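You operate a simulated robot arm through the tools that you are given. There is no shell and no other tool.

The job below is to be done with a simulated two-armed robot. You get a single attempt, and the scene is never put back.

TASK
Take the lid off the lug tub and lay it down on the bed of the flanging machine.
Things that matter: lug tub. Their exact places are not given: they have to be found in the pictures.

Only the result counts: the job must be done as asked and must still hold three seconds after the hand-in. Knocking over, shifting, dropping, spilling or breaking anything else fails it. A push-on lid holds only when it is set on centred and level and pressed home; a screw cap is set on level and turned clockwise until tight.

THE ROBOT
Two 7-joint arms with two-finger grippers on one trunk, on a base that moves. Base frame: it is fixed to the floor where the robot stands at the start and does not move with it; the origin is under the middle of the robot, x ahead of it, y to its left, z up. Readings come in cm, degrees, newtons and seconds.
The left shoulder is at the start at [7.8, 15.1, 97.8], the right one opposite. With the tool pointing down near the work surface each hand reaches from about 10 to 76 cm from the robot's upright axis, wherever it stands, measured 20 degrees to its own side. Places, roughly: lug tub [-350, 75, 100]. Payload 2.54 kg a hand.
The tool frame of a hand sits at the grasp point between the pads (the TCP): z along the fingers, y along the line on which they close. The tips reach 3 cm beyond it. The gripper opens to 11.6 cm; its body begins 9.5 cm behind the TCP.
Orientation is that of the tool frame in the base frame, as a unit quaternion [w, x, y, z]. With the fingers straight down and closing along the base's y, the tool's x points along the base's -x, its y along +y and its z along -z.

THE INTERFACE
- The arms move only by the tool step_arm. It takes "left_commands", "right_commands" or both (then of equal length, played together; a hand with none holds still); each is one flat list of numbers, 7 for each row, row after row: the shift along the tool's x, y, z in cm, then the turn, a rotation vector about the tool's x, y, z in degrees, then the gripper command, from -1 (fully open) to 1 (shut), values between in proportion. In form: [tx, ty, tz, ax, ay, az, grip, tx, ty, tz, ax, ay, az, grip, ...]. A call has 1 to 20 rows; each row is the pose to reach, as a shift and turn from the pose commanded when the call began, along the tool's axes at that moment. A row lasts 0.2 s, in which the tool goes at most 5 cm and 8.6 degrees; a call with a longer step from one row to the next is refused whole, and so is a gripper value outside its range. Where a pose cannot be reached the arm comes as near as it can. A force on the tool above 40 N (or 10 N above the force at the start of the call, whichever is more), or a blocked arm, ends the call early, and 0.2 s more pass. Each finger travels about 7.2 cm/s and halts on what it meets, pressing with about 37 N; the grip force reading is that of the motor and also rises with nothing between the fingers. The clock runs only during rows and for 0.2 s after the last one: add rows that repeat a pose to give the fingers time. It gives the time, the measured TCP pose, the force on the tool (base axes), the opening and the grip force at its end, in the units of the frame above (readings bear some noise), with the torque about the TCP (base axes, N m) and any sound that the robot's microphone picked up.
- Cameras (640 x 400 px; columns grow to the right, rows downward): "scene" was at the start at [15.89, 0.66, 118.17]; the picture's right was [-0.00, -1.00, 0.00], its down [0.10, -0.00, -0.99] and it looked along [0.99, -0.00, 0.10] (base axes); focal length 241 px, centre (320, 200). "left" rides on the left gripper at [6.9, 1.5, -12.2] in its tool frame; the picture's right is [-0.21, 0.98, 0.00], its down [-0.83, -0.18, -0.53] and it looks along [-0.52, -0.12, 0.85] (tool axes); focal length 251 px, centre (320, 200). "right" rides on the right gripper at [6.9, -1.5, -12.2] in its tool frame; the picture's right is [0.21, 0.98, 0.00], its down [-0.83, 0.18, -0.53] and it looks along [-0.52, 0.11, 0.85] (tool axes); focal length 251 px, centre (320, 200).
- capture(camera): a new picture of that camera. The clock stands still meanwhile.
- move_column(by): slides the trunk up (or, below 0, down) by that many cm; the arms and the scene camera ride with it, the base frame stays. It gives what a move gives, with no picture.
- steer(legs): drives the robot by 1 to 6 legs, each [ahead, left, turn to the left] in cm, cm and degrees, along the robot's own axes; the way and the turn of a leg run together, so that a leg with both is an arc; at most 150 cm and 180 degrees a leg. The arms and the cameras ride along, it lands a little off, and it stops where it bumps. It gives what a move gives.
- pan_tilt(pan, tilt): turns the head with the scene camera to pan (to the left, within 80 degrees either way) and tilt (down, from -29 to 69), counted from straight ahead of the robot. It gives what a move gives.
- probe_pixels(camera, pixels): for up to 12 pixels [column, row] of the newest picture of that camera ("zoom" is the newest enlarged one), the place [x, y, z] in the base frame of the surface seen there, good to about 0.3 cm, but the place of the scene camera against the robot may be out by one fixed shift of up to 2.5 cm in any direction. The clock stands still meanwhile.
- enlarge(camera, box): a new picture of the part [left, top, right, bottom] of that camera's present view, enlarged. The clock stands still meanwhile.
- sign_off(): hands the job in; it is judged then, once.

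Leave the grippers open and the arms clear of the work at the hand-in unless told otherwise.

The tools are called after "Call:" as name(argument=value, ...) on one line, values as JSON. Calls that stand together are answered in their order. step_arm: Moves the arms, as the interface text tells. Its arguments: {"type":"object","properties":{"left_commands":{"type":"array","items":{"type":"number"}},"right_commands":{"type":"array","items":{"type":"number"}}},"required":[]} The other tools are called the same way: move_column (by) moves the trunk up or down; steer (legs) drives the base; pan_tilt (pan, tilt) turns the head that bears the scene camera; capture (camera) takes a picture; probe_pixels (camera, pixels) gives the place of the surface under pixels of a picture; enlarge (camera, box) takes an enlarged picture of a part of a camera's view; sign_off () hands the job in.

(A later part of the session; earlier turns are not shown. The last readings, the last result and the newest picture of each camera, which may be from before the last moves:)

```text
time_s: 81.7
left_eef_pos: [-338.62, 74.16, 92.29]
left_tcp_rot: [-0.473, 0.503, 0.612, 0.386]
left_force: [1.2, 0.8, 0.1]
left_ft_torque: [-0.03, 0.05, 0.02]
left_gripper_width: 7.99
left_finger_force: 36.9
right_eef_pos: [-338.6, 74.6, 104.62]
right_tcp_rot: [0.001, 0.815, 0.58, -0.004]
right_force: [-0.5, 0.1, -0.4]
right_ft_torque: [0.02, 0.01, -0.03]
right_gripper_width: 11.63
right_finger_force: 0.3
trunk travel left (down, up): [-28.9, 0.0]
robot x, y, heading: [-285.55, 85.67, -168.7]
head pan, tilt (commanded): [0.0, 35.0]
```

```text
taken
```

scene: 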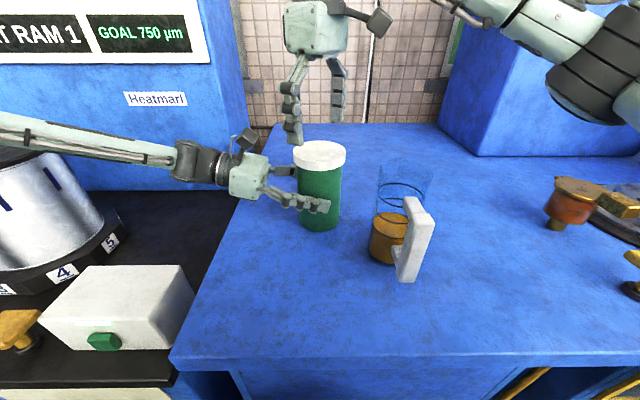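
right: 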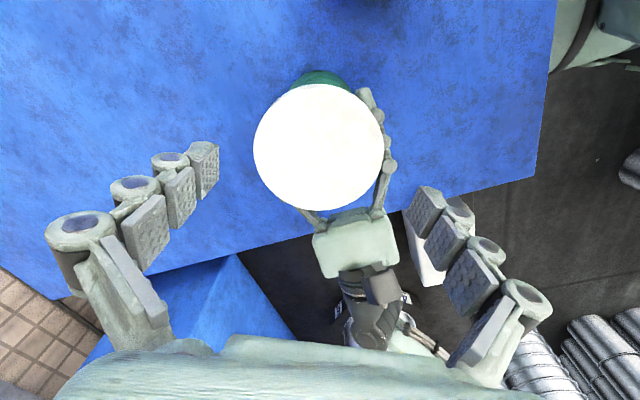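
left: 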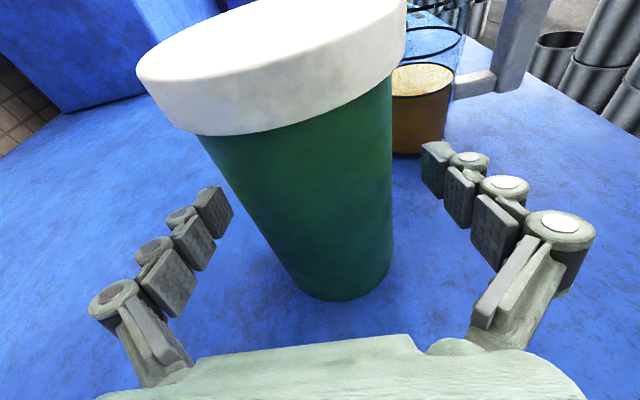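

The right TCP is right over the lid centre (within 0.1 cm) at z=104.6. I lower it 3 cm so the fingertips straddle the lid's side, then close in small steps. The left grip is firmed a little at the same time.

Call:
step_arm(left_commands=[0, 0, 0, 0, 0, 0, -0.34, 0, 0, 0, 0, 0, 0, -0.32, 0, 0, 0, 0, 0, 0, -0.3, 0, 0, 0, 0, 0, 0, -0.3, 0, 0, 0, 0, 0, 0, -0.3, 0, 0, 0, 0, 0, 0, -0.3, 0, 0, 0, 0, 0, 0, -0.3, 0, 0, 0, 0, 0, 0, -0.3, 0, 0, 0, 0, 0, 0, -0.3], right_commands=[0, 0, 1.0, 0, 0, 0, -1, 0, 0, 2.0, 0, 0, 0, -1, 0, 0, 3.0, 0, 0, 0, -1, 0, 0, 3.0, 0, 0, 0, -0.8, 0, 0, 3.0, 0, 0, 0, -0.65, 0, 0, 3.0, 0, 0, 0, -0.58, 0, 0, 3.0, 0, 0, 0, -0.54, 0, 0, 3.0, 0, 0, 0, -0.5, 0, 0, 3.0, 0, 0, 0, -0.46])

Call:
capture(camera="right")

Call:
capture(camera="left")

Call:
enlarge(camera="scene", box=[200, 60, 460, 260])

```text
time_s: 83.7
left_eef_pos: [-338.6, 74.15, 92.3]
left_tcp_rot: [-0.473, 0.503, 0.612, 0.385]
left_force: [7.3, -3.2, -2.1]
left_ft_torque: [0.14, 0.52, 0.12]
left_gripper_width: 8.0
left_finger_force: 36.5
right_eef_pos: [-338.69, 74.63, 101.43]
right_tcp_rot: [0.001, 0.816, 0.579, -0.005]
right_force: [-10.2, 3.0, 8.4]
right_ft_torque: [0.18, 0.53, -0.16]
right_gripper_width: 9.69
right_finger_force: 37.1
trunk travel left (down, up): [-28.9, 0.0]
robot x, y, heading: [-285.68, 85.48, -168.5]
head pan, tilt (commanded): [0.0, 35.0]
```

```text
taken
```

right: 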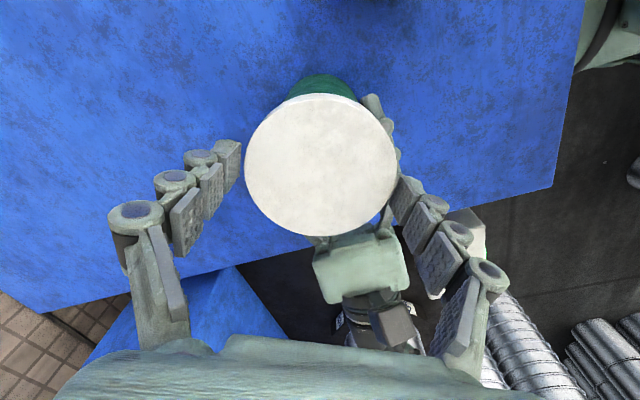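

```text
taken
```

left: 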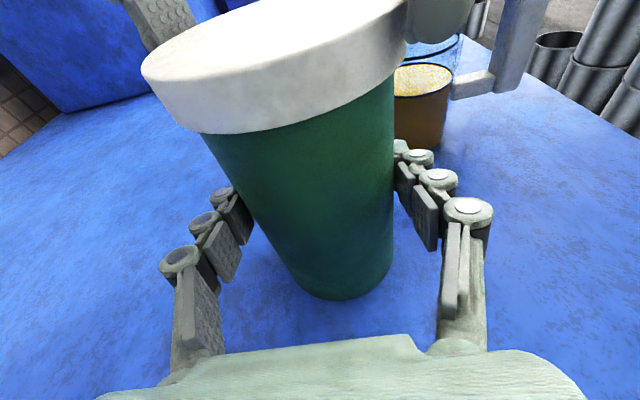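

```text
2.00 times, centred on (330, 160) of scene
```

zoom: 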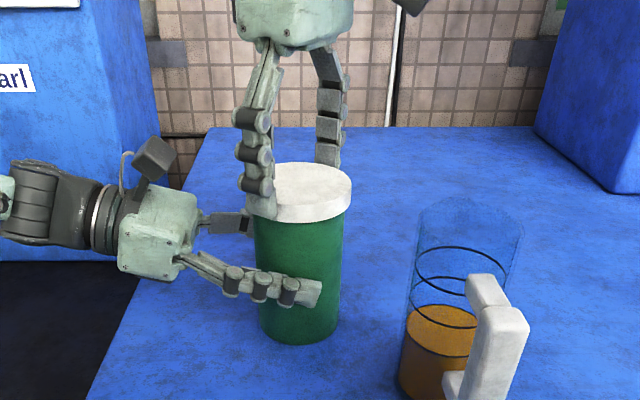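

The right gripper stopped at 9.69 cm, while the lid is about 8.8 cm across, and there is a side force of about 10 N. Something touches unevenly, so I'll look closely before pulling.

Call:
enlarge(camera="scene", box=[280, 110, 360, 170])

Call:
enlarge(camera="right", box=[200, 80, 440, 260])

Call:
enlarge(camera="left", box=[120, 0, 460, 180])

```text
6.67 times, centred on (320, 140) of scene
```

zoom: 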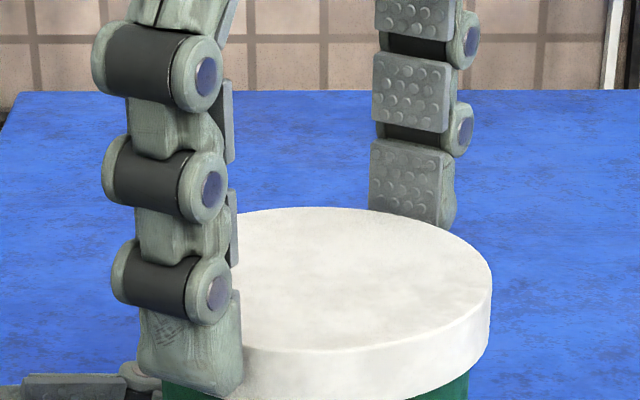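

```text
2.22 times, centred on (320, 170) of right
```

zoom: 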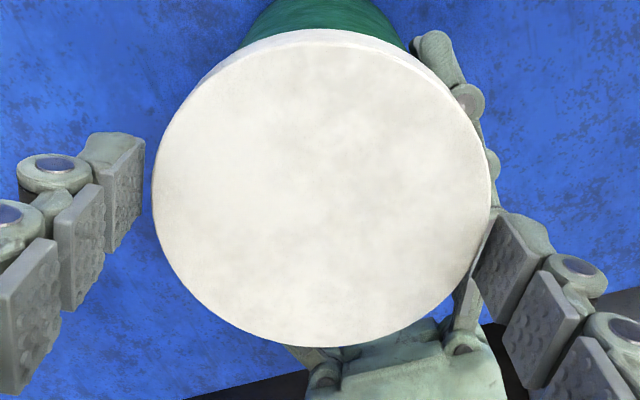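

```text
1.88 times, centred on (290, 90) of left
```

zoom: 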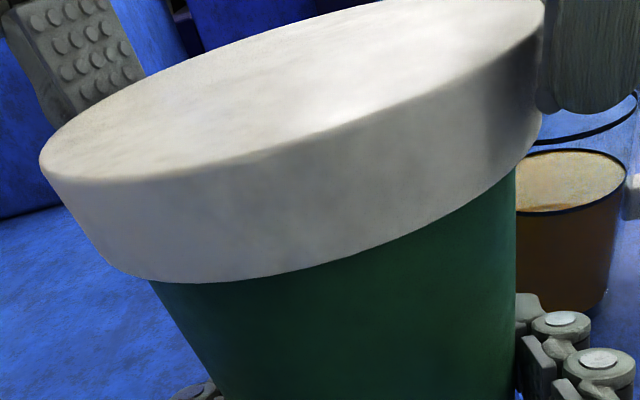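

The near finger touches the lid's edge, but there is still about 0.9 cm of gap at the far finger. So the hand is about 0.45 cm off along its closing line. I'll ease open, shift +0.45 cm along tool y, and close again.

Call:
step_arm(right_commands=[0, 0, 0, 0, 0, 0, -0.7, 0, 0, 0, 0, 0, 0, -0.85, 0, 0.25, 0, 0, 0, 0, -0.85, 0, 0.45, 0, 0, 0, 0, -0.85, 0, 0.45, 0, 0, 0, 0, -0.85])

Call:
enlarge(camera="right", box=[160, 80, 480, 280])

```text
time_s: 84.9
left_eef_pos: [-338.58, 74.16, 92.24]
left_tcp_rot: [-0.473, 0.503, 0.612, 0.386]
left_force: [0.1, -0.7, 0.6]
left_ft_torque: [-0.01, 0.0, -0.01]
left_gripper_width: 7.97
left_finger_force: 37.0
right_eef_pos: [-338.25, 74.53, 101.44]
right_tcp_rot: [0.001, 0.815, 0.58, -0.004]
right_force: [-0.1, 0.5, -0.5]
right_ft_torque: [-0.01, -0.04, 0.01]
right_gripper_width: 10.76
right_finger_force: 0.0
trunk travel left (down, up): [-28.9, 0.0]
robot x, y, heading: [-285.3, 85.94, -168.5]
head pan, tilt (commanded): [0.0, 35.0]
```

```text
2.00 times, centred on (320, 180) of right
```

zoom: 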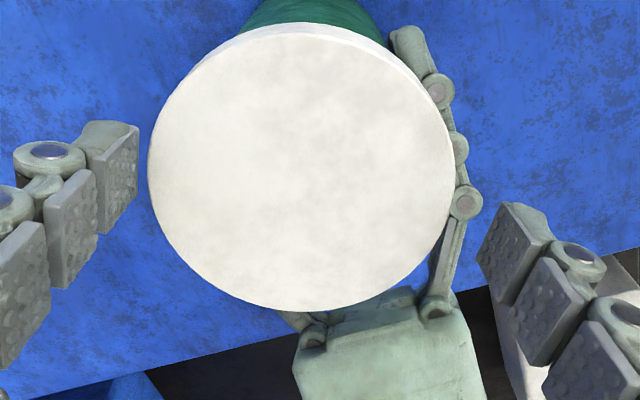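

Both fingers are free again. From pixel offsets, the finger midpoint now sits about 0.2 cm too far toward the robot. I'll shift back 0.2 cm and close slowly again, then check that the side force vanishes.

Call:
step_arm(right_commands=[0, -0.2, 0, 0, 0, 0, -0.85, 0, -0.2, 0, 0, 0, 0, -0.8, 0, -0.2, 0, 0, 0, 0, -0.74, 0, -0.2, 0, 0, 0, 0, -0.68, 0, -0.2, 0, 0, 0, 0, -0.64])

Call:
enlarge(camera="right", box=[160, 80, 480, 280])

```text
time_s: 86.1
left_eef_pos: [-338.55, 74.13, 92.21]
left_tcp_rot: [-0.474, 0.502, 0.612, 0.385]
left_force: [2.0, -1.2, -1.0]
left_ft_torque: [-0.01, -0.09, 0.02]
left_gripper_width: 7.95
left_finger_force: 36.9
right_eef_pos: [-338.43, 74.49, 101.58]
right_tcp_rot: [0.0, 0.814, 0.581, -0.006]
right_force: [-3.9, 1.5, 8.3]
right_ft_torque: [0.14, 0.48, 0.0]
right_gripper_width: 10.24
right_finger_force: 5.7
trunk travel left (down, up): [-28.9, 0.0]
robot x, y, heading: [-285.62, 85.64, -168.4]
head pan, tilt (commanded): [0.0, 35.0]
```

```text
2.00 times, centred on (320, 180) of right
```

zoom: 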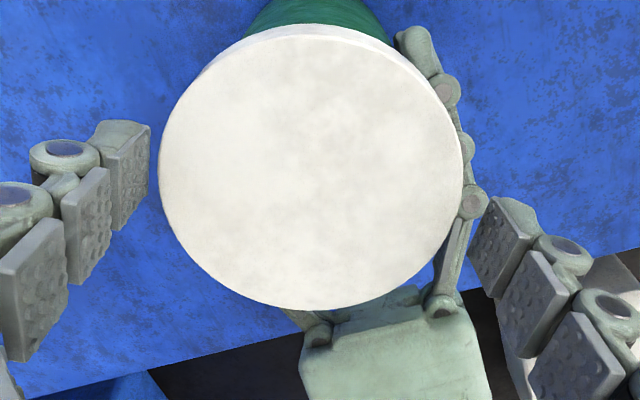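

The torque reading places the contact at the far fingertip, with an upward push of 8 N. I'll look at that fingertip from the other cameras.

Call:
enlarge(camera="left", box=[80, 0, 280, 140])

Call:
enlarge(camera="left", box=[340, 0, 540, 140])

Call:
enlarge(camera="scene", box=[260, 90, 380, 240])

```text
2.86 times, centred on (180, 70) of left
```

zoom: 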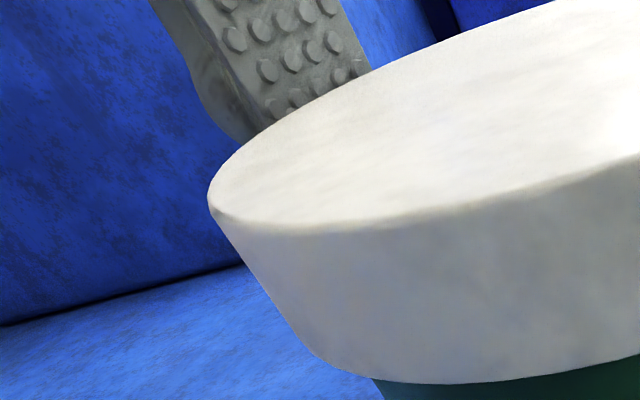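

```text
2.86 times, centred on (440, 70) of left
```

zoom: 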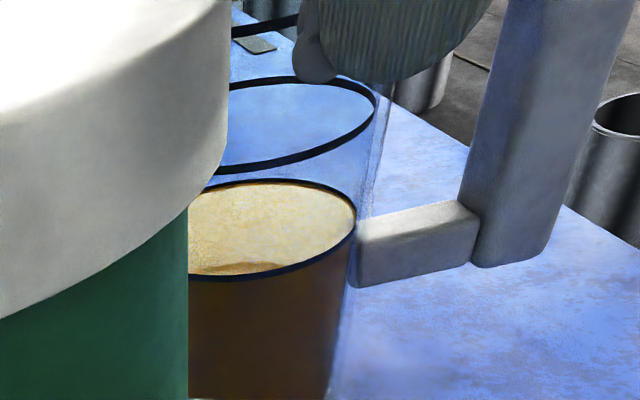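

```text
2.67 times, centred on (320, 165) of scene
```

zoom: 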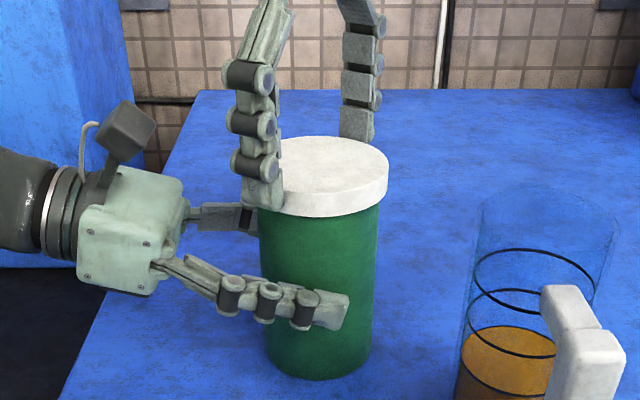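

Call:
capture(camera="left")

Call:
probe_pixels(camera="left", pixels=[[150, 45], [148, 40], [160, 40], [165, 25], [461, 24], [445, 22], [470, 10], [437, 10], [400, 30], [395, 60], [143, 30], [155, 47]])

Call:
probe_pixels(camera="zoom", pixels=[[262, 200], [250, 195], [262, 180], [275, 190], [357, 132], [357, 120], [370, 130], [346, 130], [300, 200], [340, 140], [250, 160], [360, 90]])

```text
taken
```

left: 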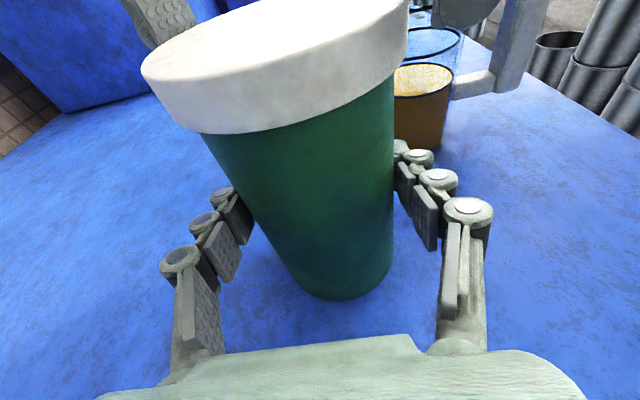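

```text
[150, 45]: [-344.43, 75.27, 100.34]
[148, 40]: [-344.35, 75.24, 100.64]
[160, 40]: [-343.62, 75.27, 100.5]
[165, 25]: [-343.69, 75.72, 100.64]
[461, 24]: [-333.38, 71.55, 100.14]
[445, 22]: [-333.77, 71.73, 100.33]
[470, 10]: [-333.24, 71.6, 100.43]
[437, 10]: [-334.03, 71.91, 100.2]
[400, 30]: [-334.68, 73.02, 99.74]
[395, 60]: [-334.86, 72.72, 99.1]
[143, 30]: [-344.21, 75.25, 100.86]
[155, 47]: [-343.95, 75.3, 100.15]
```

```text
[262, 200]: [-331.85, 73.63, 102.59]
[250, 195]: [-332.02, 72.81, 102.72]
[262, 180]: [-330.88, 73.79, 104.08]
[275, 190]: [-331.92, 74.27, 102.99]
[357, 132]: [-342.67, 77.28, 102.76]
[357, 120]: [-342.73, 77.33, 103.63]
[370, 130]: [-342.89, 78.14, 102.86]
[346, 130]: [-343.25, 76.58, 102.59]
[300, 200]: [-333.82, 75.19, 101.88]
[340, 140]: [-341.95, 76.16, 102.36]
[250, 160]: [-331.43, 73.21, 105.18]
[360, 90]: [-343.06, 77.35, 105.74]
```

The probes show the fingertips end at z≈100.1, only about 1.5 cm below the TCP at this opening, so they were catching the lid's top edge. I'll open, shift back 0.25 cm to the lid centre, and go 1.6 cm lower.

Call:
step_arm(right_commands=[0, 0, 0, 0, 0, 0, -0.85, 0, 0, 0, 0, 0, 0, -1, 0, -0.25, 0, 0, 0, 0, -1, 0, -0.25, 0.6, 0, 0, 0, -1, 0, -0.25, 1.1, 0, 0, 0, -1, 0, -0.25, 1.6, 0, 0, 0, -1])

Call:
capture(camera="left")

Call:
enlarge(camera="scene", box=[260, 90, 380, 240])

Call:
enlarge(camera="right", box=[160, 80, 480, 280])

```text
time_s: 87.5
left_eef_pos: [-338.56, 74.3, 92.18]
left_tcp_rot: [-0.473, 0.503, 0.612, 0.385]
left_force: [0.1, -0.3, 0.2]
left_ft_torque: [-0.01, 0.02, 0.0]
left_gripper_width: 8.0
left_finger_force: 36.9
right_eef_pos: [-338.78, 74.63, 99.94]
right_tcp_rot: [0.0, 0.815, 0.58, -0.004]
right_force: [-0.2, 0.4, -0.5]
right_ft_torque: [-0.01, 0.0, -0.02]
right_gripper_width: 11.59
right_finger_force: 0.2
trunk travel left (down, up): [-28.9, 0.0]
robot x, y, heading: [-285.83, 85.99, -168.7]
head pan, tilt (commanded): [0.0, 35.0]
```

```text
taken
```

left: 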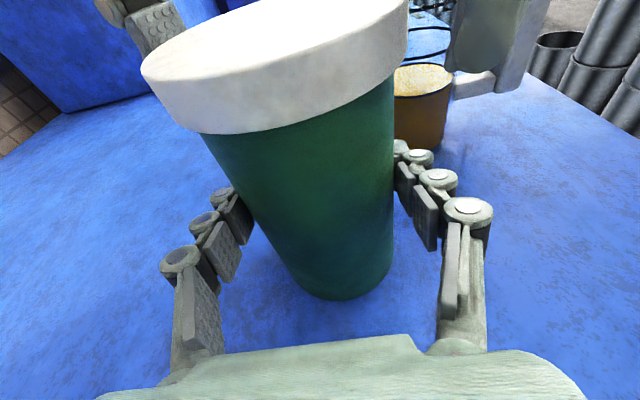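

```text
2.67 times, centred on (320, 165) of scene
```

zoom: 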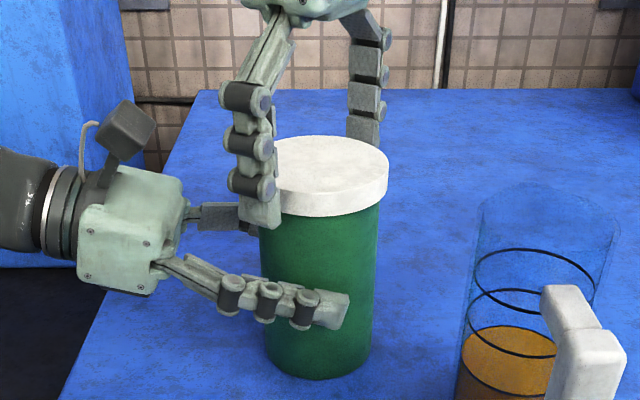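

```text
2.00 times, centred on (320, 180) of right
```

zoom: 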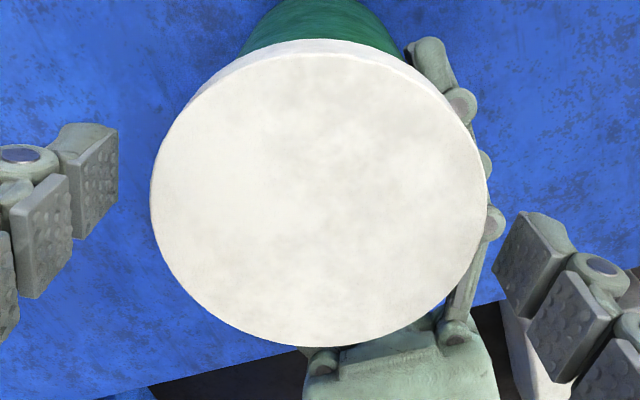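

Call:
probe_pixels(camera="left", pixels=[[470, 88], [485, 88], [460, 70], [500, 70], [455, 50], [148, 48], [155, 45], [140, 40], [178, 30], [475, 60], [395, 70], [398, 50]])

Call:
enlarge(camera="left", box=[360, 0, 560, 140])

```text
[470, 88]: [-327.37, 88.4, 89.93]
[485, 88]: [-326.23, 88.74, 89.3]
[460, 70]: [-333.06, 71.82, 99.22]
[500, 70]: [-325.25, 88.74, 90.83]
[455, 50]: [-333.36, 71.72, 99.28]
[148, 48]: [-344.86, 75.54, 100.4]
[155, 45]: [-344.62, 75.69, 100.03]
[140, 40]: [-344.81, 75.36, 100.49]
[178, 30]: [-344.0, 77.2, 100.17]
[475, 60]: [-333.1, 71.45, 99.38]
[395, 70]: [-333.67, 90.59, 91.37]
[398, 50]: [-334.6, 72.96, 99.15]
```

```text
2.86 times, centred on (460, 70) of left
```

zoom: 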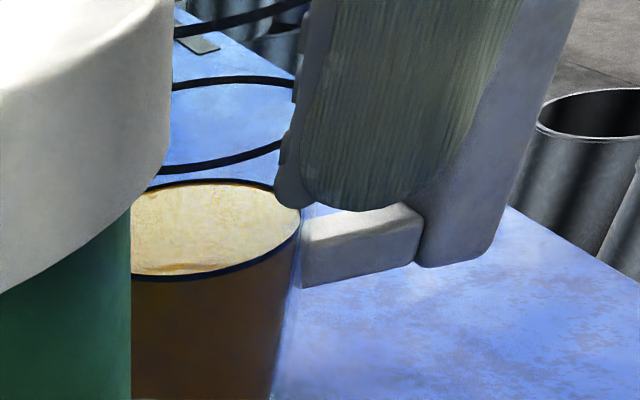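

The tips now reach to about z=99 and extend lower as they close, which matches the lid's side (98.4–100.4). I'll close slowly on the lid.

Call:
step_arm(right_commands=[0, 0, 0, 0, 0, 0, -0.85, 0, 0, 0, 0, 0, 0, -0.75, 0, 0, 0, 0, 0, 0, -0.68, 0, 0, 0, 0, 0, 0, -0.62, 0, 0, 0, 0, 0, 0, -0.58, 0, 0, 0, 0, 0, 0, -0.55, 0, 0, 0, 0, 0, 0, -0.52, 0, 0, 0, 0, 0, 0, -0.5])

Call:
enlarge(camera="right", box=[160, 80, 480, 280])

Call:
capture(camera="left")

```text
time_s: 89.3
left_eef_pos: [-338.73, 74.15, 92.32]
left_tcp_rot: [-0.473, 0.503, 0.612, 0.386]
left_force: [3.4, -1.1, -1.5]
left_ft_torque: [0.1, 0.25, 0.17]
left_gripper_width: 7.96
left_finger_force: 37.6
right_eef_pos: [-338.72, 74.67, 100.1]
right_tcp_rot: [0.0, 0.814, 0.58, -0.005]
right_force: [-6.1, 1.2, 10.6]
right_ft_torque: [0.06, 0.16, -0.15]
right_gripper_width: 9.63
right_finger_force: 36.6
trunk travel left (down, up): [-28.9, 0.0]
robot x, y, heading: [-285.38, 85.53, -168.5]
head pan, tilt (commanded): [0.0, 35.0]
```

```text
2.00 times, centred on (320, 180) of right
```

zoom: 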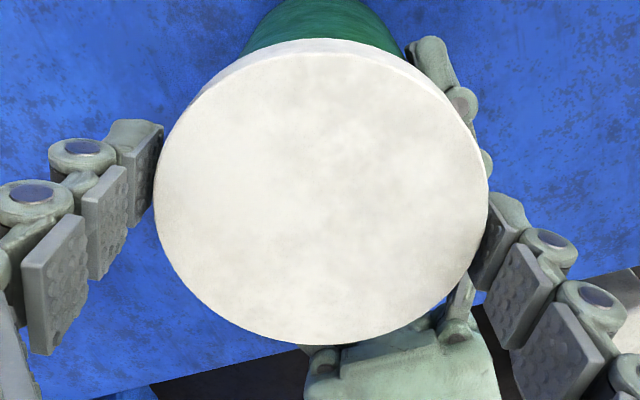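

```text
taken
```

left: 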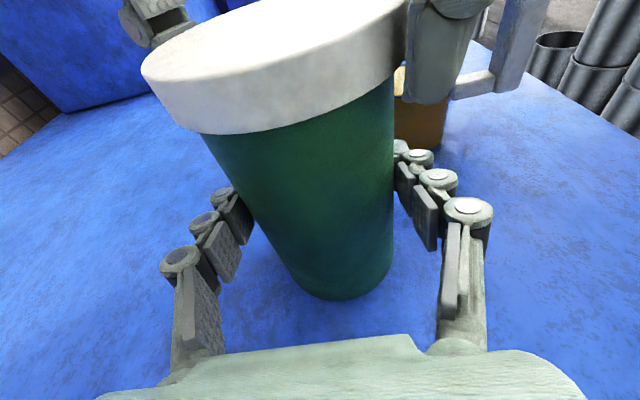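

Both fingers now touch the lid's side with full grip force. I'll pull straight up in small steps while the left hand holds the body, and watch the forces.

Call:
step_arm(left_commands=[0, 0, 0, 0, 0, 0, -0.2, 0, 0, 0, 0, 0, 0, -0.2, 0, 0, 0, 0, 0, 0, -0.2, 0, 0, 0, 0, 0, 0, -0.2, 0, 0, 0, 0, 0, 0, -0.2, 0, 0, 0, 0, 0, 0, -0.2], right_commands=[0, 0, 0, 0, 0, 0, -0.4, 0, 0, 0, 0, 0, 0, -0.35, 0, 0, -0.2, 0, 0, 0, -0.3, 0, 0, -0.4, 0, 0, 0, -0.3, 0, 0, -0.6, 0, 0, 0, -0.3, 0, 0, -0.8, 0, 0, 0, -0.3])

Call:
capture(camera="left")

Call:
enlarge(camera="scene", box=[260, 90, 380, 240])

```text
time_s: 90.7
left_eef_pos: [-338.63, 74.16, 92.32]
left_tcp_rot: [-0.474, 0.503, 0.612, 0.386]
left_force: [0.3, 0.1, -0.3]
left_ft_torque: [-0.02, 0.01, -0.02]
left_gripper_width: 7.96
left_finger_force: 37.0
right_eef_pos: [-338.57, 74.64, 100.67]
right_tcp_rot: [0.0, 0.814, 0.581, -0.004]
right_force: [0.2, -0.3, 0.0]
right_ft_torque: [0.01, 0.02, 0.01]
right_gripper_width: 9.6
right_finger_force: 37.1
trunk travel left (down, up): [-28.9, 0.0]
robot x, y, heading: [-285.34, 85.71, -168.7]
head pan, tilt (commanded): [0.0, 35.0]
heard: snap
```

```text
taken
```

left: 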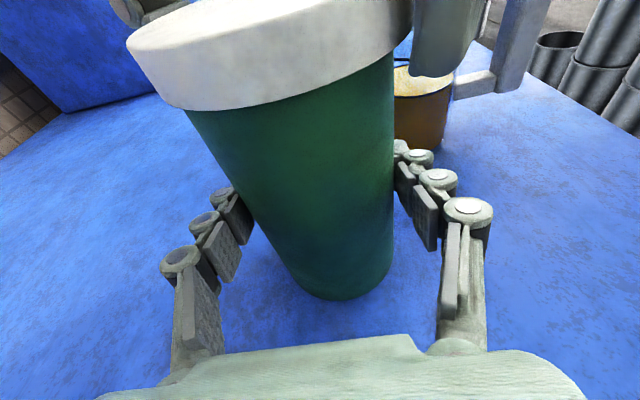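

```text
2.67 times, centred on (320, 165) of scene
```

zoom: 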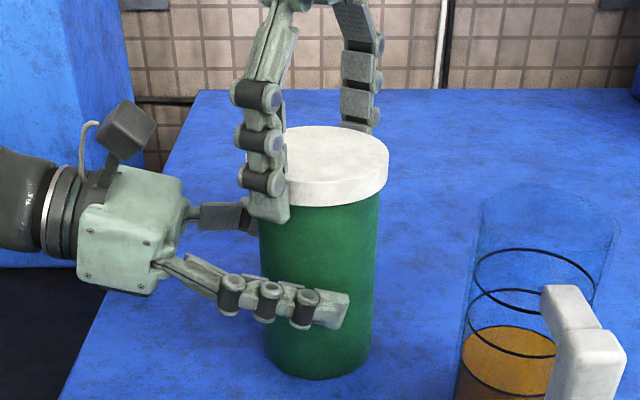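

I heard a snap. The lid has come free and sits about 0.7 cm higher, and both force readings are back near zero. I'll lift the lid 3 cm more, clear of the rim.

Call:
step_arm(right_commands=[0, 0, -0.6, 0, 0, 0, -0.3, 0, 0, -1.2, 0, 0, 0, -0.3, 0, 0, -1.8, 0, 0, 0, -0.3, 0, 0, -2.4, 0, 0, 0, -0.3, 0, 0, -3.0, 0, 0, 0, -0.3, 0, 0, -3.6, 0, 0, 0, -0.3])

Call:
capture(camera="left")

Call:
enlarge(camera="scene", box=[260, 80, 380, 230])

```text
time_s: 92.1
left_eef_pos: [-338.55, 74.16, 92.17]
left_tcp_rot: [-0.473, 0.503, 0.613, 0.385]
left_force: [0.6, -0.5, 0.8]
left_ft_torque: [-0.07, -0.05, -0.04]
left_gripper_width: 8.01
left_finger_force: 37.0
right_eef_pos: [-338.47, 74.57, 104.28]
right_tcp_rot: [0.0, 0.814, 0.581, -0.004]
right_force: [0.4, 0.8, 0.2]
right_ft_torque: [0.03, -0.01, -0.02]
right_gripper_width: 9.61
right_finger_force: 36.7
trunk travel left (down, up): [-28.9, 0.0]
robot x, y, heading: [-285.43, 85.78, -168.4]
head pan, tilt (commanded): [0.0, 35.0]
```

```text
taken
```

left: 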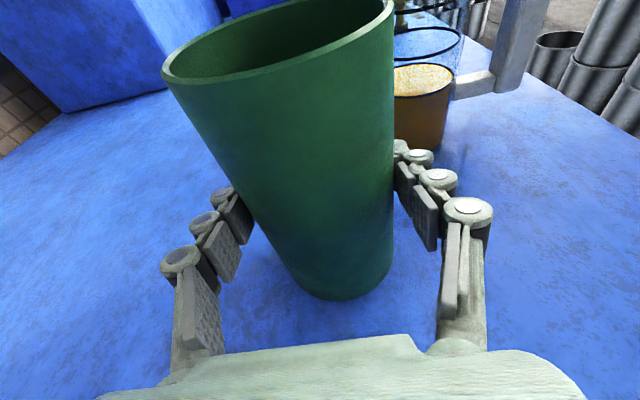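

```text
2.67 times, centred on (320, 155) of scene
```

zoom: 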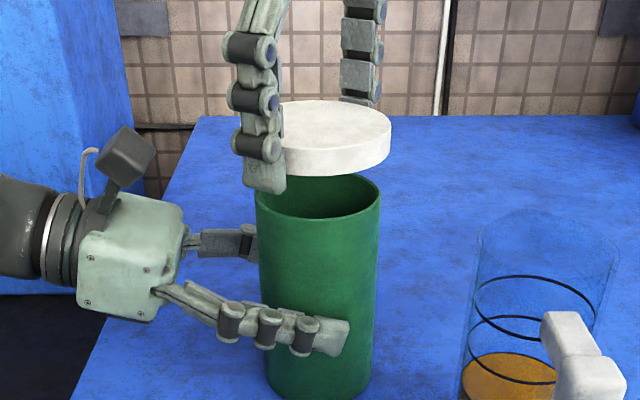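

The lid is off and held level by the right hand, and the open tub stands steady. Next I release the tub with the left hand, opening first, then withdraw it 12 cm along its own axis.

Call:
step_arm(left_commands=[0, 0, 0, 0, 0, 0, -0.4, 0, 0, 0, 0, 0, 0, -0.6, 0, 0, 0, 0, 0, 0, -0.8, 0, 0, 0, 0, 0, 0, -1, 0, 0, 0, 0, 0, 0, -1, 0, 0, 0, 0, 0, 0, -1, 0, 0, -1.5, 0, 0, 0, -1, 0, 0, -3.5, 0, 0, 0, -1, 0, 0, -6, 0, 0, 0, -1, 0, 0, -8.5, 0, 0, 0, -1, 0, 0, -11, 0, 0, 0, -1, 0, 0, -12.5, 0, 0, 0, -1])

Call:
capture(camera="left")

Call:
capture(camera="right")

Call:
capture(camera="scene")

```text
time_s: 94.7
left_eef_pos: [-336.18, 62.38, 95.39]
left_tcp_rot: [-0.473, 0.503, 0.613, 0.385]
left_force: [0.2, 0.3, 0.1]
left_ft_torque: [-0.01, 0.0, 0.01]
left_gripper_width: 11.61
left_finger_force: 0.1
right_eef_pos: [-338.57, 74.56, 104.15]
right_tcp_rot: [0.001, 0.814, 0.58, -0.004]
right_force: [0.1, 0.2, -0.1]
right_ft_torque: [0.0, 0.04, 0.03]
right_gripper_width: 9.61
right_finger_force: 36.9
trunk travel left (down, up): [-28.9, 0.0]
robot x, y, heading: [-285.31, 85.82, -168.4]
head pan, tilt (commanded): [0.0, 35.0]
```

```text
taken
```

left: 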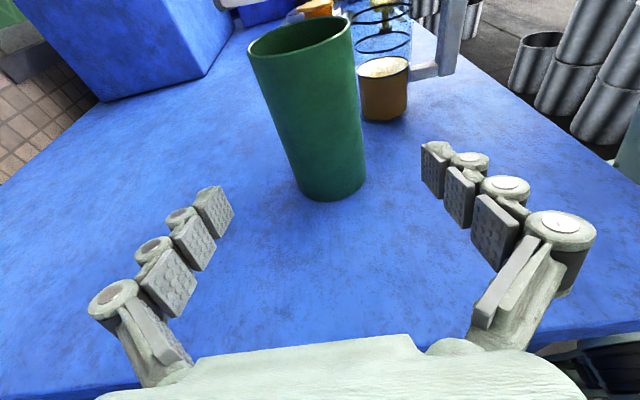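

```text
taken
```

right: 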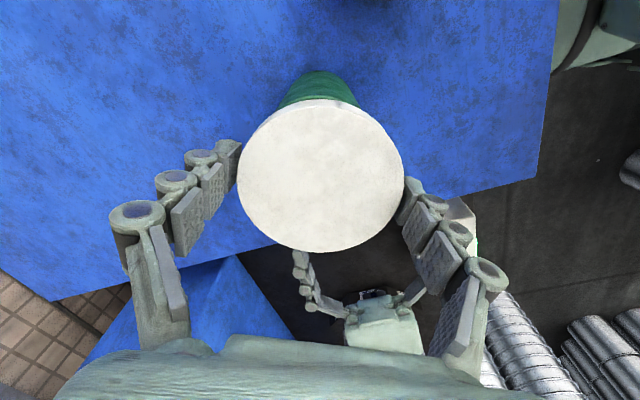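

```text
taken
```

scene: 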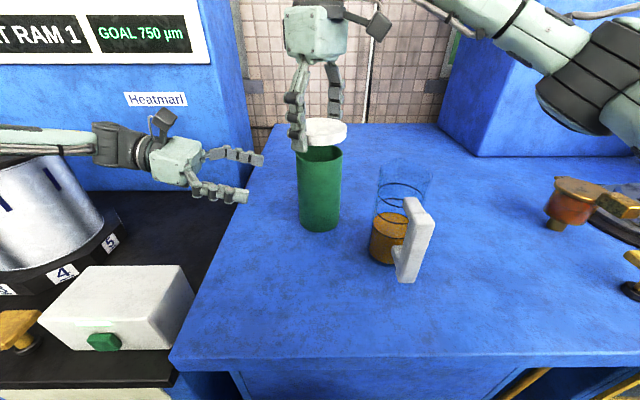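

The left hand is clear of the tub. I'll raise it 18 cm and then bring it back and outward, so the right hand has room to lay the lid in front of the tub.

Call:
step_arm(left_commands=[3.5, 0, -0.9, 0, 0, 0, -1, 7.0, 0, -1.8, 0, 0, 0, -1, 10.5, 0, -2.7, 0, 0, 0, -1, 14.0, 0, -3.65, 0, 0, 0, -1, 17.4, 0, -4.57, 0, 0, 0, -1, 16.9, 2, -6.5, 0, 0, 0, -1, 16.4, 4, -8.5, 0, 0, 0, -1, 15.9, 6, -10.4, 0, 0, 0, -1, 15.4, 7.9, -12.4, 0, 0, 0, -1])

Call:
capture(camera="scene")

```text
time_s: 96.7
left_eef_pos: [-326.85, 55.81, 113.72]
left_tcp_rot: [-0.474, 0.503, 0.612, 0.385]
left_force: [-0.3, 0.5, 0.1]
left_ft_torque: [-0.05, -0.01, 0.03]
left_gripper_width: 11.61
left_finger_force: 0.1
right_eef_pos: [-338.51, 74.58, 104.27]
right_tcp_rot: [0.0, 0.814, 0.581, -0.004]
right_force: [-0.3, 0.1, -0.1]
right_ft_torque: [-0.01, -0.04, -0.02]
right_gripper_width: 9.61
right_finger_force: 37.4
trunk travel left (down, up): [-28.9, 0.0]
robot x, y, heading: [-285.25, 85.67, -168.8]
head pan, tilt (commanded): [0.0, 35.0]
```

```text
taken
```

scene: 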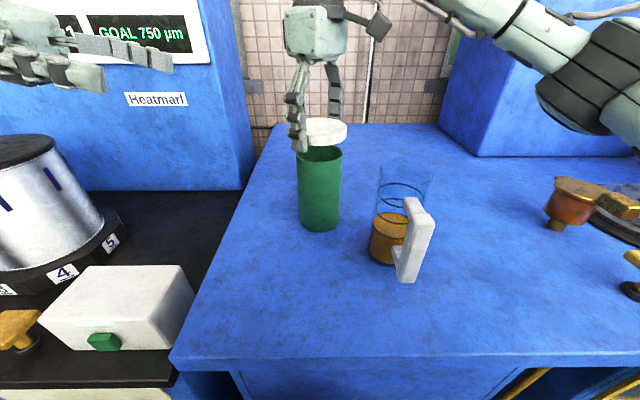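

The left hand is well clear. The right hand carries the lid toward the robot to an empty spot on the bed at about (-322.8,74.2), 8–10 cm from the front edge and clear of tub and mug. Then it lowers to about 2.5 cm above the bed.

Call:
step_arm(right_commands=[0, 0, -1, 0, 0, 0, -0.3, 1.2, 3.74, -1, 0, 0, 0, -0.3, 2.4, 7.48, -1, 0, 0, 0, -0.3, 3.6, 11.2, -1, 0, 0, 0, -0.3, 4.77, 14.96, -1, 0, 0, 0, -0.3, 4.77, 14.96, 2, 0, 0, 0, -0.3, 4.77, 14.96, 5, 0, 0, 0, -0.3, 4.77, 14.96, 8, 0, 0, 0, -0.3, 4.77, 14.96, 11, 0, 0, 0, -0.3, 4.77, 14.96, 13.5, 0, 0, 0, -0.3])

Call:
capture(camera="scene")

Call:
capture(camera="right")

Call:
capture(camera="left")

```text
time_s: 98.9
left_eef_pos: [-326.83, 55.88, 113.78]
left_tcp_rot: [-0.473, 0.503, 0.612, 0.385]
left_force: [-0.7, 0.4, 0.7]
left_ft_torque: [0.03, 0.01, -0.02]
left_gripper_width: 11.64
left_finger_force: 0.1
right_eef_pos: [-323.11, 74.12, 90.75]
right_tcp_rot: [0.001, 0.815, 0.58, -0.005]
right_force: [0.8, -0.1, -0.8]
right_ft_torque: [0.01, 0.0, 0.0]
right_gripper_width: 9.6
right_finger_force: 37.2
trunk travel left (down, up): [-28.9, 0.0]
robot x, y, heading: [-285.64, 85.71, -168.7]
head pan, tilt (commanded): [0.0, 35.0]
```

```text
taken
```

scene: 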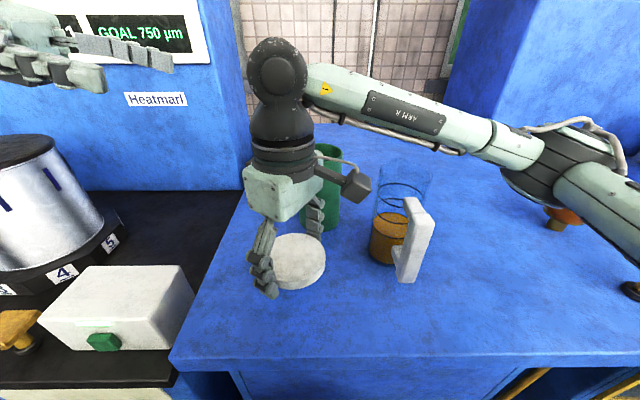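

```text
taken
```

right: 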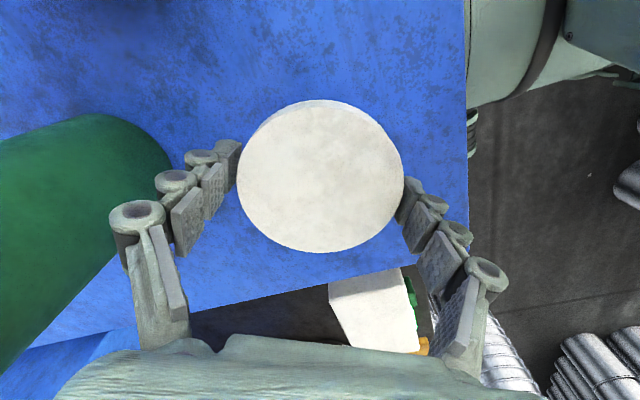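

```text
taken
```

left: 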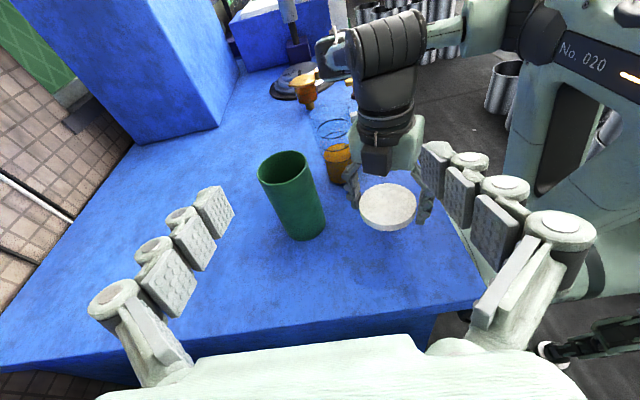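

The lid hangs level over a free patch of the bed, at (387,205) in the left camera. I'll measure the lid's lower edge, the fingertips and the bed before the final descent.

Call:
enlarge(camera="left", box=[330, 150, 450, 250])

Call:
probe_pixels(camera="zoom", pixels=[[300, 230], [300, 270], [300, 300], [300, 312], [300, 325], [300, 350], [470, 270], [480, 290], [160, 200], [300, 160], [180, 260], [420, 290]])

```text
4.00 times, centred on (390, 200) of left
```

zoom: 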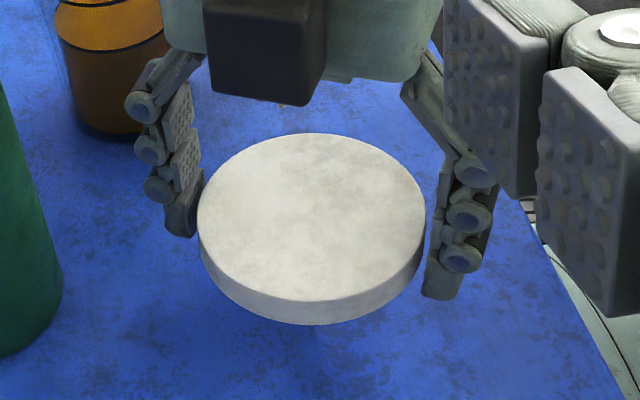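

```text
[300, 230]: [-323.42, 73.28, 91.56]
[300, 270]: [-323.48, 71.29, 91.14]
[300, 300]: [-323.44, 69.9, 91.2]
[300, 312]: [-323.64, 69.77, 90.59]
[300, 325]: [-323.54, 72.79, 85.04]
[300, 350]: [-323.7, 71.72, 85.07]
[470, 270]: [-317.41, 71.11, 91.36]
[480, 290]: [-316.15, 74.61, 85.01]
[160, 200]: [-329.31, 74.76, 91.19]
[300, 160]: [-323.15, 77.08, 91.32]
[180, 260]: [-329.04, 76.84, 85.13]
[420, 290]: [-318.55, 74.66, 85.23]
```

Call:
probe_pixels(camera="zoom", pixels=[[440, 294], [438, 285], [432, 275], [450, 290], [180, 230], [175, 225], [185, 215], [300, 318], [240, 305], [380, 300], [203, 250], [420, 262]])

```text
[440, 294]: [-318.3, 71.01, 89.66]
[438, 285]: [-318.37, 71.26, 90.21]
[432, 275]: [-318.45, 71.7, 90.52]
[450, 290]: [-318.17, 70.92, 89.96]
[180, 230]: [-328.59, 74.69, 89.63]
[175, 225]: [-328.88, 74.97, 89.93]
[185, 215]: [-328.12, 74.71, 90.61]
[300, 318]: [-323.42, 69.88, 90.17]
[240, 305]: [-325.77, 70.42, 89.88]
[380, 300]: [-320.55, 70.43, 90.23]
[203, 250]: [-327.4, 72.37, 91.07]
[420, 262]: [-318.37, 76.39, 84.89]
```

Lid bottom and fingertips are both about 4.2 cm above the bed. I'm lowering 3.9 cm.

Call:
step_arm(right_commands=[0, 0, 1.0, 0, 0, 0, -0.3, 0, 0, 2.0, 0, 0, 0, -0.3, 0, 0, 2.8, 0, 0, 0, -0.3, 0, 0, 3.4, 0, 0, 0, -0.3, 0, 0, 3.7, 0, 0, 0, -0.3, 0, 0, 3.9, 0, 0, 0, -0.3])

Call:
enlarge(camera="left", box=[330, 150, 450, 250])

```text
time_s: 100.3
left_eef_pos: [-326.71, 55.91, 113.68]
left_tcp_rot: [-0.473, 0.503, 0.613, 0.384]
left_force: [0.2, -0.4, 0.3]
left_ft_torque: [0.05, -0.03, 0.0]
left_gripper_width: 11.59
left_finger_force: 0.1
right_eef_pos: [-323.12, 74.07, 86.99]
right_tcp_rot: [0.001, 0.815, 0.58, -0.005]
right_force: [-2.5, 2.4, 15.3]
right_ft_torque: [-0.11, -0.77, 0.1]
right_gripper_width: 9.63
right_finger_force: 36.4
trunk travel left (down, up): [-28.9, 0.0]
robot x, y, heading: [-285.52, 85.85, -168.5]
head pan, tilt (commanded): [0.0, 35.0]
```

```text
4.00 times, centred on (390, 200) of left
```

zoom: 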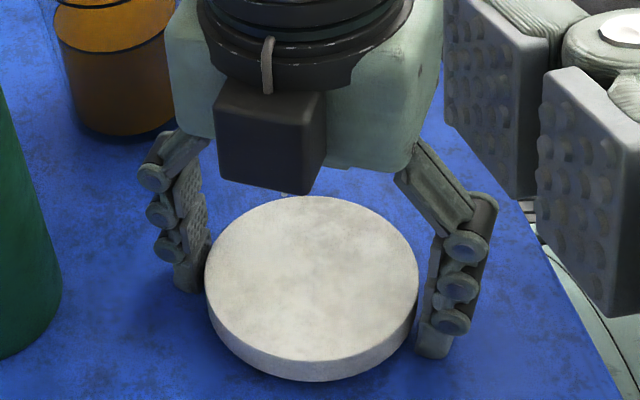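

Contact: 15 N upward, mostly at the near fingertip, with the lid practically on the bed. I'll ease up 0.25 cm and open slowly to set the lid down.

Call:
step_arm(right_commands=[0, 0, -0.25, 0, 0, 0, -0.3, 0, 0, -0.25, 0, 0, 0, -0.45, 0, 0, -0.25, 0, 0, 0, -0.6, 0, 0, -0.25, 0, 0, 0, -0.68, 0, 0, -0.25, 0, 0, 0, -0.74, 0, 0, -0.25, 0, 0, 0, -0.8, 0, 0, -0.25, 0, 0, 0, -0.9, 0, 0, -0.25, 0, 0, 0, -1, 0, 0, -0.25, 0, 0, 0, -1])

Call:
enlarge(camera="left", box=[330, 150, 450, 250])

Call:
capture(camera="right")

```text
time_s: 102.3
left_eef_pos: [-326.82, 55.95, 113.77]
left_tcp_rot: [-0.474, 0.502, 0.612, 0.385]
left_force: [-0.6, -0.3, -0.7]
left_ft_torque: [-0.04, 0.01, 0.0]
left_gripper_width: 11.61
left_finger_force: 0.1
right_eef_pos: [-323.0, 74.0, 86.97]
right_tcp_rot: [0.001, 0.815, 0.58, -0.004]
right_force: [0.1, -0.2, -0.3]
right_ft_torque: [-0.02, 0.01, 0.03]
right_gripper_width: 11.59
right_finger_force: 0.0
trunk travel left (down, up): [-28.9, 0.0]
robot x, y, heading: [-285.35, 85.31, -168.7]
head pan, tilt (commanded): [0.0, 35.0]
```

```text
4.00 times, centred on (390, 200) of left
```

zoom: 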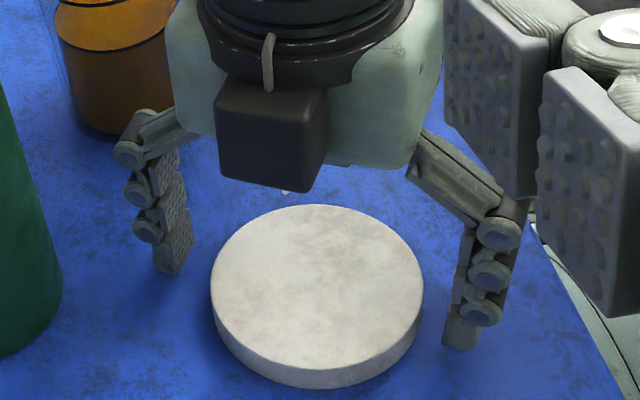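

```text
taken
```

right: 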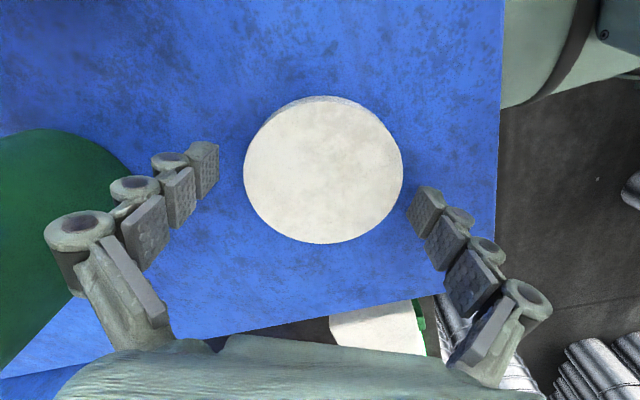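

The lid lies flat on the bed and both fingers are clear of it. I'll raise the right hand straight up.

Call:
step_arm(right_commands=[0, 0, -1.5, 0, 0, 0, -1, 0, 0, -4, 0, 0, 0, -1, 0, 0, -8, 0, 0, 0, -1, 0, 0, -12, 0, 0, 0, -1, 0, 0, -16, 0, 0, 0, -1, 0, 0, -20, 0, 0, 0, -1, 0, 0, -24, 0, 0, 0, -1, 0, 0, -28, 0, 0, 0, -1])

Call:
capture(camera="scene")

Call:
capture(camera="left")

```text
time_s: 104.1
left_eef_pos: [-326.67, 55.94, 113.79]
left_tcp_rot: [-0.473, 0.504, 0.611, 0.386]
left_force: [-0.4, -0.4, -0.2]
left_ft_torque: [0.02, -0.01, 0.02]
left_gripper_width: 11.6
left_finger_force: 0.0
right_eef_pos: [-322.79, 74.3, 115.31]
right_tcp_rot: [0.0, 0.815, 0.579, -0.003]
right_force: [0.5, -0.2, 0.6]
right_ft_torque: [0.01, 0.02, -0.02]
right_gripper_width: 11.61
right_finger_force: 0.1
trunk travel left (down, up): [-28.9, 0.0]
robot x, y, heading: [-285.73, 85.81, -168.3]
head pan, tilt (commanded): [0.0, 35.0]
```

```text
taken
```

scene: 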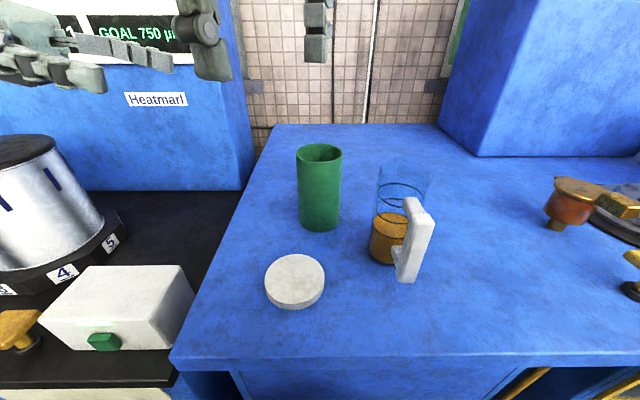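

```text
taken
```

left: 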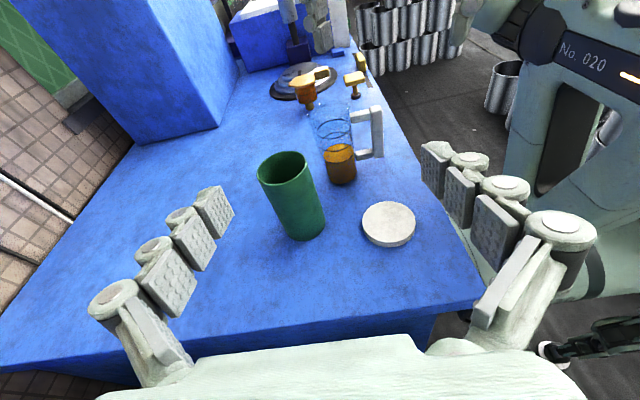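

The lid rests flat on the blue bed in front of the open tub, and the tub and mug stand as before. I'll check positions: lid top height, tub rim and mug.

Call:
probe_pixels(camera="left", pixels=[[388, 222], [365, 222], [413, 222], [388, 203], [388, 240], [300, 237], [259, 172], [305, 165], [340, 180], [330, 220], [400, 260], [375, 150]])

Call:
enlarge(camera="scene", box=[230, 130, 450, 330])

```text
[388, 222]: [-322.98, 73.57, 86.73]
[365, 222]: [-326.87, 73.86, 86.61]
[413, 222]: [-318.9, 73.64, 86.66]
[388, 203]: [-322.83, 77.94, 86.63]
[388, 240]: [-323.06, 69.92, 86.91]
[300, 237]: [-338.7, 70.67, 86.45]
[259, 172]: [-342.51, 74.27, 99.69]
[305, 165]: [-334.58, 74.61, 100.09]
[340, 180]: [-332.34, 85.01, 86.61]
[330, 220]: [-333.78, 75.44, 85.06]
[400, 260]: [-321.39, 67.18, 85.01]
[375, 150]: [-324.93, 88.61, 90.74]
```

```text
2.00 times, centred on (340, 230) of scene
```

zoom: 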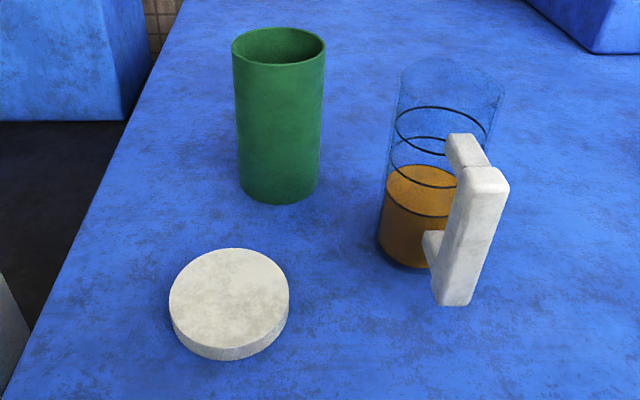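

The lid is flat (top z 86.6–86.9), and the tub stands exactly where it was. Before handing in, I'll look along the machine to the right to confirm this blue table is the flanging machine's bed.

Call:
pan_tilt(pan=-50, tilt=25)

Call:
capture(camera="scene")

```text
time_s: 105.3
left_eef_pos: [-326.87, 55.99, 113.68]
left_tcp_rot: [-0.473, 0.503, 0.612, 0.385]
left_force: [0.5, -0.1, 0.0]
left_ft_torque: [0.0, 0.01, 0.03]
left_gripper_width: 11.58
left_finger_force: 0.1
right_eef_pos: [-323.0, 74.4, 115.3]
right_tcp_rot: [0.001, 0.815, 0.58, -0.004]
right_force: [-0.3, -0.1, -0.1]
right_ft_torque: [0.03, 0.0, 0.04]
right_gripper_width: 11.58
right_finger_force: 0.1
trunk travel left (down, up): [-28.9, 0.0]
robot x, y, heading: [-285.2, 85.77, -168.8]
head pan, tilt (commanded): [-50.0, 25.0]
```

```text
taken
```

scene: 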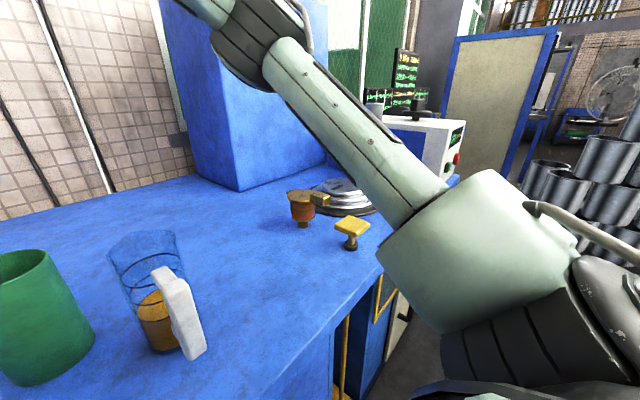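

The blue table is one continuous machine bed, with the forming disc, head and "264 mm" control mounted on it, and the lid lies on it. Now I'll back the robot off 25 cm so both open hands are clear of the work.

Call:
steer(legs=[[-25, 0, 0]])

Call:
pan_tilt(pan=0, tilt=30)

Call:
capture(camera="scene")

```text
time_s: 107.1
left_eef_pos: [-302.46, 60.89, 113.64]
left_tcp_rot: [-0.473, 0.504, 0.612, 0.385]
left_force: [1.0, -0.2, 0.1]
left_ft_torque: [0.02, 0.0, 0.05]
left_gripper_width: 11.59
left_finger_force: 0.1
right_eef_pos: [-298.52, 79.24, 115.4]
right_tcp_rot: [0.001, 0.815, 0.579, -0.004]
right_force: [0.9, 0.2, -0.2]
right_ft_torque: [0.03, 0.02, 0.03]
right_gripper_width: 11.63
right_finger_force: 0.0
trunk travel left (down, up): [-28.9, 0.0]
robot x, y, heading: [-261.11, 90.46, -168.7]
head pan, tilt (commanded): [-50.0, 25.0]
```

```text
time_s: 108.3
left_eef_pos: [-302.44, 60.93, 113.65]
left_tcp_rot: [-0.473, 0.504, 0.612, 0.386]
left_force: [-0.3, 0.0, -0.4]
left_ft_torque: [0.02, -0.01, 0.01]
left_gripper_width: 11.58
left_finger_force: 0.1
right_eef_pos: [-298.54, 79.32, 115.36]
right_tcp_rot: [0.001, 0.815, 0.579, -0.004]
right_force: [0.1, 0.5, 0.1]
right_ft_torque: [0.0, 0.02, 0.01]
right_gripper_width: 11.63
right_finger_force: 0.1
trunk travel left (down, up): [-28.9, 0.0]
robot x, y, heading: [-261.29, 90.57, -168.7]
head pan, tilt (commanded): [0.0, 30.0]
```

```text
taken
```

scene: 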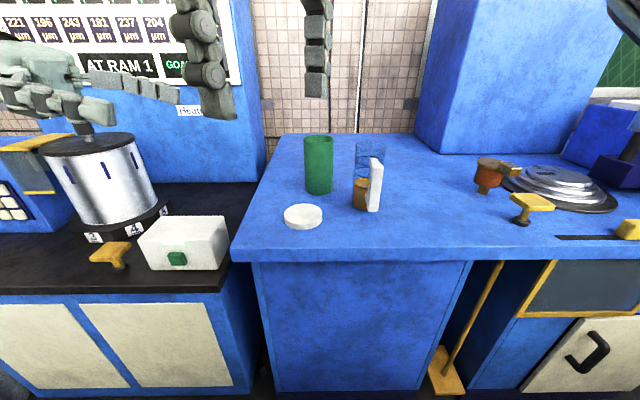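

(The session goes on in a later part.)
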